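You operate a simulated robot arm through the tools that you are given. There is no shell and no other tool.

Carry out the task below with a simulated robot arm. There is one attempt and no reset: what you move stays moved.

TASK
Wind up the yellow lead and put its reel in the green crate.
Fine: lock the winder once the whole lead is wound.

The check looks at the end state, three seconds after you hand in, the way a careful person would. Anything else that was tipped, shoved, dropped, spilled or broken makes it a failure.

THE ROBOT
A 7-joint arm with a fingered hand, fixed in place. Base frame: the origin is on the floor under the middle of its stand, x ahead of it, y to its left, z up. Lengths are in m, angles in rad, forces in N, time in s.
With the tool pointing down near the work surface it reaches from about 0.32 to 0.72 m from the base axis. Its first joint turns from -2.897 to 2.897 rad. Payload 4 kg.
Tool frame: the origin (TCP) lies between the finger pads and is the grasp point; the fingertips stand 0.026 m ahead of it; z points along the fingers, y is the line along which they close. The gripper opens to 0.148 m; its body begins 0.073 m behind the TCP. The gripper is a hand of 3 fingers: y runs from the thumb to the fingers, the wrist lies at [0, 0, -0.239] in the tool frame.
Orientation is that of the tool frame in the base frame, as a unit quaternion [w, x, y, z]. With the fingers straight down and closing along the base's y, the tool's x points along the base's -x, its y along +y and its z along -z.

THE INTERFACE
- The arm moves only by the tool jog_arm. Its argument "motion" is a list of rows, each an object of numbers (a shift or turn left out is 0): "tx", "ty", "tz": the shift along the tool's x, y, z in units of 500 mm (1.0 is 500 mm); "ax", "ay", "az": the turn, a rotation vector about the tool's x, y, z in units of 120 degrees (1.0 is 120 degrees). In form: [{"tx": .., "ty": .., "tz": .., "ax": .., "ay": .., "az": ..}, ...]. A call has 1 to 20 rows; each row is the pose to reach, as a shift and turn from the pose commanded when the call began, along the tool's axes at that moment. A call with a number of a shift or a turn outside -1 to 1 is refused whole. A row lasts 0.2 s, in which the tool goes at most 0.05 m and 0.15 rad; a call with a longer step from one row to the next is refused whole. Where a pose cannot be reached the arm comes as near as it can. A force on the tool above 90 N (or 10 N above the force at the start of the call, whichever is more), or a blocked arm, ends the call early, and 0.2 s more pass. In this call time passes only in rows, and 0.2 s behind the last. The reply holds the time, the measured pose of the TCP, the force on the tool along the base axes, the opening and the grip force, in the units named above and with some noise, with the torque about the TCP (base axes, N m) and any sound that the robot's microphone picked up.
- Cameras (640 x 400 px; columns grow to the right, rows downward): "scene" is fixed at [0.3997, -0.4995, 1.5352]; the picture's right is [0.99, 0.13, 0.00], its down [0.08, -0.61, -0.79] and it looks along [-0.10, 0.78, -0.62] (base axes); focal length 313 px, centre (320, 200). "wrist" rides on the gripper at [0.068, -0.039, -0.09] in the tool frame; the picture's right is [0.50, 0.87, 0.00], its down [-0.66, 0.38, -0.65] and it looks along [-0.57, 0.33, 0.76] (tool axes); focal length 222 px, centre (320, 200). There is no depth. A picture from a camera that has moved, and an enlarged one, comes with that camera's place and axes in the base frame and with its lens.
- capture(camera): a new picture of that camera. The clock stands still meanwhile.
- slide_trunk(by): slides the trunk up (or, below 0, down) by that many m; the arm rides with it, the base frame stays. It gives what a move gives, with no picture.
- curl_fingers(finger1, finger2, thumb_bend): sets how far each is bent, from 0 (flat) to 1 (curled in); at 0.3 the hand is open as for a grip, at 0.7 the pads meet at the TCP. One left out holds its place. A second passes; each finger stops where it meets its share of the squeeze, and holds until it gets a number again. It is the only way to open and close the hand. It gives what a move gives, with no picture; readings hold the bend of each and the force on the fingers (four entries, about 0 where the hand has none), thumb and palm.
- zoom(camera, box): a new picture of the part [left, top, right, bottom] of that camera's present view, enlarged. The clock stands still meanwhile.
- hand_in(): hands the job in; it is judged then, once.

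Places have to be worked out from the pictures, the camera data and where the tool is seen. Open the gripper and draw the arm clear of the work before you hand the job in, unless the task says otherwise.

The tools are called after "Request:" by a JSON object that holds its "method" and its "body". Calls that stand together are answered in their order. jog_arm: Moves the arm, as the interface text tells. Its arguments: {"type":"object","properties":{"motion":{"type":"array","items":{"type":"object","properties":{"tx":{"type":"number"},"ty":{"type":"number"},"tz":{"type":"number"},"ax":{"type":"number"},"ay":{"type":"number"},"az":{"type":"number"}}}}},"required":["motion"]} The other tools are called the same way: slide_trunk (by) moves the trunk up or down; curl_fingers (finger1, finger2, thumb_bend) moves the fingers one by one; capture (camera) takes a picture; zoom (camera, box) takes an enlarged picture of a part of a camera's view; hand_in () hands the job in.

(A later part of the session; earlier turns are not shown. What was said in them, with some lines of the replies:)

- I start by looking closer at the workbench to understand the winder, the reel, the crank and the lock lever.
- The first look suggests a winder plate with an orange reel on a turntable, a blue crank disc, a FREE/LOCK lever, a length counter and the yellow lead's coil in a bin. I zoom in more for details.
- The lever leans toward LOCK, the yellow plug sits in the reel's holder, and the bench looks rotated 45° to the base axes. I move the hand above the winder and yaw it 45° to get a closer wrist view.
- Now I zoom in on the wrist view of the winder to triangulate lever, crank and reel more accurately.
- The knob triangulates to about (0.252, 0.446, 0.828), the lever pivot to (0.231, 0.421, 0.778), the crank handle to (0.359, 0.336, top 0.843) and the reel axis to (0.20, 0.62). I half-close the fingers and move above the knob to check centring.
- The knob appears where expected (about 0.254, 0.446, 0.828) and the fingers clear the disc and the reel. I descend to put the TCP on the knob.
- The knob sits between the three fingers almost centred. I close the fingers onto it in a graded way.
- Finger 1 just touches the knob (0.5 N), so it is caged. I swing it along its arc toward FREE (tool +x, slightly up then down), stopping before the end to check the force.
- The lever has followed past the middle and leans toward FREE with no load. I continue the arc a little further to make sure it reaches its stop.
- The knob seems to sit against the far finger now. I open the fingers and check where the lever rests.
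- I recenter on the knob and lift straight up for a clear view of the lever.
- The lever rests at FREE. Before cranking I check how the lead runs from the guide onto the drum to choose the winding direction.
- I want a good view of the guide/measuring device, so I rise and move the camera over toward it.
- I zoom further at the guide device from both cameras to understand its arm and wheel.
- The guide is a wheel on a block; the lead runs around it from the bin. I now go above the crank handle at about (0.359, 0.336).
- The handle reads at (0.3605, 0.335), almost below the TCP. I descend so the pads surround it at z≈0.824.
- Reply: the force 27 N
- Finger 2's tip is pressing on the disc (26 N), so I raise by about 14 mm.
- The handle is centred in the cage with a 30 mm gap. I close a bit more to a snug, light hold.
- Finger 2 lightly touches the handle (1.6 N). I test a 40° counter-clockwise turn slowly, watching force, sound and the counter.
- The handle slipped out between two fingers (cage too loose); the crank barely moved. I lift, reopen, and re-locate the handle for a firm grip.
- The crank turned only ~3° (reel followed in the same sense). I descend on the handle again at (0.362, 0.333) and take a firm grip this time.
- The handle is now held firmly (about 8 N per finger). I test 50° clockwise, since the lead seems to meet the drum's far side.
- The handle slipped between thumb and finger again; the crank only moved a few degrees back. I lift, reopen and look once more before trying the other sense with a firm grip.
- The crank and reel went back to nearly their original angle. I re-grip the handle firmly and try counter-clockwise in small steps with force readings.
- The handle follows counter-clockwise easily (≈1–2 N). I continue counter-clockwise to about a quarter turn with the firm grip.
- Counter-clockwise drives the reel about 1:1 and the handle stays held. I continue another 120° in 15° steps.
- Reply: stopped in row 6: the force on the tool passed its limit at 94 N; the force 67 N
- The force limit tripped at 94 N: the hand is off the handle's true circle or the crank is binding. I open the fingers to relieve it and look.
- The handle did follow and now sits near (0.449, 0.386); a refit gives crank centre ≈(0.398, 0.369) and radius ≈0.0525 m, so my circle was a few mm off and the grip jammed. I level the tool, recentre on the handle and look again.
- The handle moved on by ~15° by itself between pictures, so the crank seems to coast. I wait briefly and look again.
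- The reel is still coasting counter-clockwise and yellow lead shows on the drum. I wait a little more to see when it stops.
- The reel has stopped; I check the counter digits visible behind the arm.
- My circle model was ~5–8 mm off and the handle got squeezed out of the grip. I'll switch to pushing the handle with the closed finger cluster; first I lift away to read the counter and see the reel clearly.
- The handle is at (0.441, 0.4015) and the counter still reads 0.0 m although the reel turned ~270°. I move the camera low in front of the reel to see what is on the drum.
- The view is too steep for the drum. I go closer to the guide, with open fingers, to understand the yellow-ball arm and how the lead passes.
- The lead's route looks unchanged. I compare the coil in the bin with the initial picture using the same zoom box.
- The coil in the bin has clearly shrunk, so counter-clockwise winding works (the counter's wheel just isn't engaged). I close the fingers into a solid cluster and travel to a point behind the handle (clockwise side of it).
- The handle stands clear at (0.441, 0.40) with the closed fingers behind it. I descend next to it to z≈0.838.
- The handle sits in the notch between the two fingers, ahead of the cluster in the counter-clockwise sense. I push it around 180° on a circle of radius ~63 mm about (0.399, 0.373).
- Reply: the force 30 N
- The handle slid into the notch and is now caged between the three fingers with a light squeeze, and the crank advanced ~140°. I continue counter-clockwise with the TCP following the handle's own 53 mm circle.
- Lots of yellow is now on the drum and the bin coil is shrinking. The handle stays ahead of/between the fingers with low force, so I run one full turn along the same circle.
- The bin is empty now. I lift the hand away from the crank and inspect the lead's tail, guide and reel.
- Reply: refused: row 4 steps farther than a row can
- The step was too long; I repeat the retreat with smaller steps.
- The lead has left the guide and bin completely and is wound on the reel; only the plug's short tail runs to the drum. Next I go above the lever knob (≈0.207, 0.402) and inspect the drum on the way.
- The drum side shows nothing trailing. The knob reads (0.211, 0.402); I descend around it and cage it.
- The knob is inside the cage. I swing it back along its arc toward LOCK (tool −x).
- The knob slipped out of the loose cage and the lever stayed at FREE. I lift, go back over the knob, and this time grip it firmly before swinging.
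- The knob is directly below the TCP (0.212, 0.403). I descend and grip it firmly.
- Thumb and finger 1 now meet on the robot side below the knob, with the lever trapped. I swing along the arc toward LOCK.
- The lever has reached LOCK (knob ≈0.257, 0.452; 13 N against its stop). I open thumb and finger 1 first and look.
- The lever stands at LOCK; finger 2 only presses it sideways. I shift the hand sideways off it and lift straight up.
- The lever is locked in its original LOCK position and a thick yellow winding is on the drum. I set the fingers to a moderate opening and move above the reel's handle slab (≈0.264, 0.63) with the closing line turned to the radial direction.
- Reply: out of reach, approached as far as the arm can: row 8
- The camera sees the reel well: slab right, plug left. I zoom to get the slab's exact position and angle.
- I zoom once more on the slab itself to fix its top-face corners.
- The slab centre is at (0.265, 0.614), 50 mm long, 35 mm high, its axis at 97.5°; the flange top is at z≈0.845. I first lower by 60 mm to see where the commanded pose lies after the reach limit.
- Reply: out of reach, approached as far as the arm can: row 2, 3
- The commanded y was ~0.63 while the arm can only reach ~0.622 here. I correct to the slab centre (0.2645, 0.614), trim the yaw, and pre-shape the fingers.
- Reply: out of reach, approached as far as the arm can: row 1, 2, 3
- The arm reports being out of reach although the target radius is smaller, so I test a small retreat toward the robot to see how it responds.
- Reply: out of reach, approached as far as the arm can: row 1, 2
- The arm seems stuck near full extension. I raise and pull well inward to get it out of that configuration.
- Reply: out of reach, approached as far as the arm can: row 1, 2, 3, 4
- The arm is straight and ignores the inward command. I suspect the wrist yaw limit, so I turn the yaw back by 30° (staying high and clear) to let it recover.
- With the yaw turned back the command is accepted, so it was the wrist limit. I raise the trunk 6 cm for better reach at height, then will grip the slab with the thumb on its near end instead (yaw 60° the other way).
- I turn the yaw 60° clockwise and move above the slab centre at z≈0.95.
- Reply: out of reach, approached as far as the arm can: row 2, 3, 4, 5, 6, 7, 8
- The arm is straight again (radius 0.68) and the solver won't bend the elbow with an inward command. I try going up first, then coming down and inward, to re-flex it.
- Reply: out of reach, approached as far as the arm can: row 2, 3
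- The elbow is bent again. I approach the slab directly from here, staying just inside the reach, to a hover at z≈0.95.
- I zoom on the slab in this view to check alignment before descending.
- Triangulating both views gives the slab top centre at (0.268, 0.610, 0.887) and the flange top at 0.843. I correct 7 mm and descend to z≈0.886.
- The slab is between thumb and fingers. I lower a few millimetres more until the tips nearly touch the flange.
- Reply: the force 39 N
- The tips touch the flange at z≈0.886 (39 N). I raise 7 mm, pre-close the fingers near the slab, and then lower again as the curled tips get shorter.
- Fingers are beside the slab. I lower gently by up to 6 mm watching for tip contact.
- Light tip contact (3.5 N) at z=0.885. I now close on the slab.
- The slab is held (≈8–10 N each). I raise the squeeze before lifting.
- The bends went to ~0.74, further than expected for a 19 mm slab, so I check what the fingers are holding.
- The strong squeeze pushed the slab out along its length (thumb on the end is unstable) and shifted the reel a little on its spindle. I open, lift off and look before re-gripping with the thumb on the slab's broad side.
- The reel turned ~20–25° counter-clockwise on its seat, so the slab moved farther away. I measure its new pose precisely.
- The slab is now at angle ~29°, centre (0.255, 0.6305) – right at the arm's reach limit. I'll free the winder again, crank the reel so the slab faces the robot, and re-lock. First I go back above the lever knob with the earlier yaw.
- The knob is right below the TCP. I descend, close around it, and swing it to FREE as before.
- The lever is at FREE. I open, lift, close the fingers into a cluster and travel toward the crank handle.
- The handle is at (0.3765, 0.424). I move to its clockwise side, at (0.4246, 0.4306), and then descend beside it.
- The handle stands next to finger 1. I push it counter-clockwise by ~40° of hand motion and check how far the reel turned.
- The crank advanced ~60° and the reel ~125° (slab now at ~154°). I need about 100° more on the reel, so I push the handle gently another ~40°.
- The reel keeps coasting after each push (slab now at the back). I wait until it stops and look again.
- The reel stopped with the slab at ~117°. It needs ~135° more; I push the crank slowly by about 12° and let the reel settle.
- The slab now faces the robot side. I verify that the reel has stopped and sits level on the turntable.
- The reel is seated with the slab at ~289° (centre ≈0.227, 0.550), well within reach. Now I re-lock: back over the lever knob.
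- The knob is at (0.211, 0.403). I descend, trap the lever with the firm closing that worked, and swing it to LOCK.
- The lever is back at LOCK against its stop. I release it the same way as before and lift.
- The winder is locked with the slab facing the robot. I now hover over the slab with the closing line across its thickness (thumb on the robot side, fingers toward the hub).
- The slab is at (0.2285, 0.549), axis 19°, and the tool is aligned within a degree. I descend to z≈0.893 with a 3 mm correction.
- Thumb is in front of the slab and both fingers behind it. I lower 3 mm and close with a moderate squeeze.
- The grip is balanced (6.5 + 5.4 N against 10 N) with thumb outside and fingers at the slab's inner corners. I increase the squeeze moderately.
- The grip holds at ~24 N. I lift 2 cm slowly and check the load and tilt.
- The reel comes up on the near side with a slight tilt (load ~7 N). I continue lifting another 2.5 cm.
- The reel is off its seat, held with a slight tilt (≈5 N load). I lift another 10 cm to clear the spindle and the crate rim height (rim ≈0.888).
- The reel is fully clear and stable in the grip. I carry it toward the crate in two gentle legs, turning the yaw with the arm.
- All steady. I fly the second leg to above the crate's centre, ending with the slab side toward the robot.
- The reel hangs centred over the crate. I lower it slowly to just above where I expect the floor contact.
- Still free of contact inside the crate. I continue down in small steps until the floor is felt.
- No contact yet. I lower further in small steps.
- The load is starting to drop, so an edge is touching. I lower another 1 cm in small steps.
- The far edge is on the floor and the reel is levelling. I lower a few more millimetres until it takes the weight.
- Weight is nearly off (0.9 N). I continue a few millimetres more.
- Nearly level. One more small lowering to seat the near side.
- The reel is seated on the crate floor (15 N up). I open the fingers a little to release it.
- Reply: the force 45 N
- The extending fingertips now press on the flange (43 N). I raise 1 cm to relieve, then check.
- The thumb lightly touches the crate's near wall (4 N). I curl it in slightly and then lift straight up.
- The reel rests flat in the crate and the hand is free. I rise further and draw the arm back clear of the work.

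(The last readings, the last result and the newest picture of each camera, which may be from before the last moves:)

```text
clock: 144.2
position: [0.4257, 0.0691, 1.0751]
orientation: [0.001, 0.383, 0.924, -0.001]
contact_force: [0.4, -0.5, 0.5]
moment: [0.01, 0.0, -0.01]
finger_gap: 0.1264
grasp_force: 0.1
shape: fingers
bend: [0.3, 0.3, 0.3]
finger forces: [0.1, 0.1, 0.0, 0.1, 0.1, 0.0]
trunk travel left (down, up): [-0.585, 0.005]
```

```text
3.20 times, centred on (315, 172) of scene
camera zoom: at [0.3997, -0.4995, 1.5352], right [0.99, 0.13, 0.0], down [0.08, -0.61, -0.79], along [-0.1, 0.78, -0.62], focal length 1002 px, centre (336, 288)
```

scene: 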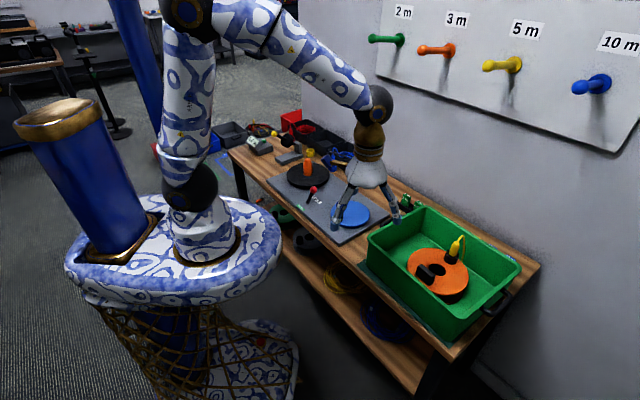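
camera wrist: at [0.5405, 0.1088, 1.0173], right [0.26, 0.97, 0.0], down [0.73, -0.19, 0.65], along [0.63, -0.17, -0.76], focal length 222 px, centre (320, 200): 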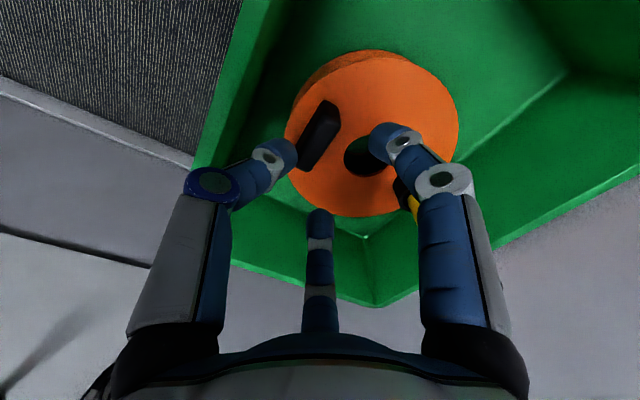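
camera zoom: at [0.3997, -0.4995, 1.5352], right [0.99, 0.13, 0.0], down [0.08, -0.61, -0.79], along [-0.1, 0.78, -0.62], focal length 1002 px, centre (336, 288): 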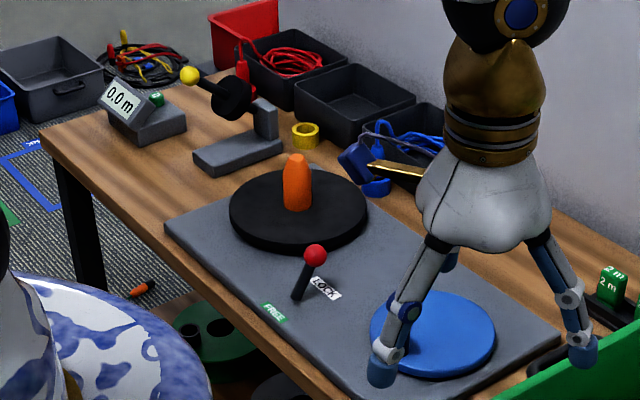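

The reel lies flat in the green crate, the lever is at LOCK, and everything else is in place. I draw the arm further up and back.

Request:
{"method": "jog_arm", "body": {"motion": [{"tz": -0.08}, {"tx": 0.02, "ty": -0.04, "tz": -0.15}, {"tx": 0.04, "ty": -0.08, "tz": -0.2}, {"tx": 0.06, "ty": -0.12, "tz": -0.22}]}}

Request:
{"method": "capture", "body": {"camera": "scene"}}

Request:
{"method": "zoom", "body": {"camera": "scene", "box": [390, 220, 490, 310]}}

Request:
{"method": "zoom", "body": {"camera": "scene", "box": [270, 140, 370, 220]}}

```text
clock: 145.2
position: [0.3632, 0.0491, 1.1845]
orientation: [0.0, 0.383, 0.924, -0.001]
contact_force: [0.2, -0.2, 1.5]
moment: [-0.01, 0.01, 0.0]
finger_gap: 0.1265
grasp_force: 0.0
shape: fingers
bend: [0.3, 0.3, 0.3]
finger forces: [0.1, 0.0, 0.0, 0.0, 0.0, 0.0]
trunk travel left (down, up): [-0.585, 0.005]
```

```text
taken
```

scene: 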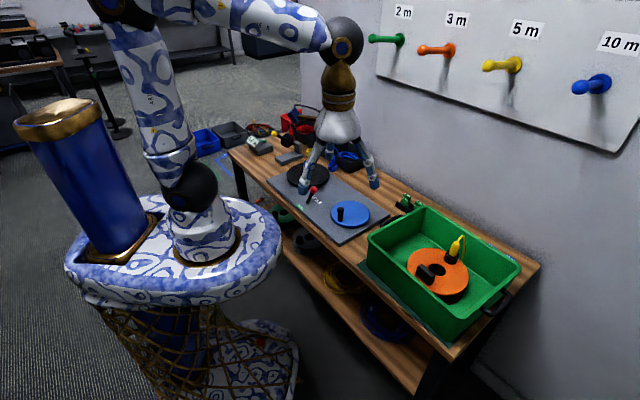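

```text
4.44 times, centred on (440, 265) of scene
camera zoom: at [0.3997, -0.4995, 1.5352], right [0.99, 0.13, 0.0], down [0.08, -0.61, -0.79], along [-0.1, 0.78, -0.62], focal length 1391 px, centre (-213, -89)
```

zoom: 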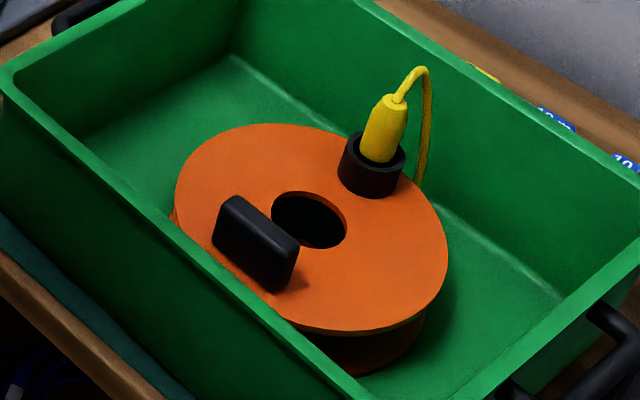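

```text
5.00 times, centred on (320, 180) of scene
camera zoom: at [0.3997, -0.4995, 1.5352], right [0.99, 0.13, 0.0], down [0.08, -0.61, -0.79], along [-0.1, 0.78, -0.62], focal length 1565 px, centre (320, 300)
```

zoom: 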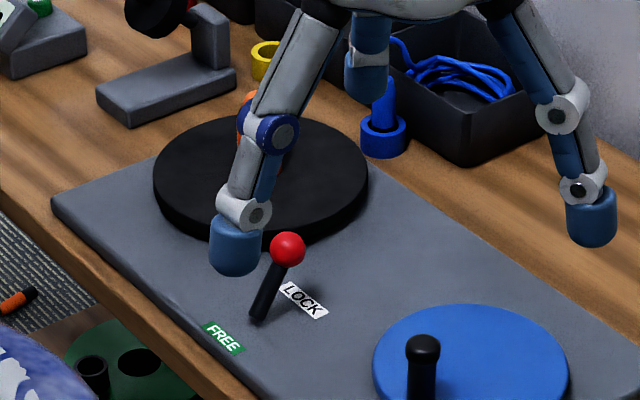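

The end state looks right: the lead is fully wound, the reel with its plug is in the green crate, the winder is at LOCK, and the hand is open and clear of the bench. I hand in the job.

Request:
{"method": "hand_in", "body": {}}

```text
The job is handed in.
```

I wound the yellow lead fully onto its reel, set the winder to LOCK, and put the reel in the green crate. The job is handed in; I have no verdict from the check.

- **Lead:** The bin and the guide are empty, the windings show on the drum, and the plug is still in its holder on the reel. I judged "whole lead" by that, because the length counter stayed at 0.0 m throughout.
- **Lock:** I locked the winder once the lead was wound. My first grip on the reel then turned it on its seat until its handle was too far away to reach. I unlocked it, cranked the reel round so the handle faced the robot, and locked it again. It was at LOCK when I handed in.
- **Reel:** It sits flat in the crate. My thumb touched the crate's near wall lightly while letting go, but the crate did not move.
- **Everything else:** Nothing else looked moved in the last pictures. The hand is open and the arm is drawn back.
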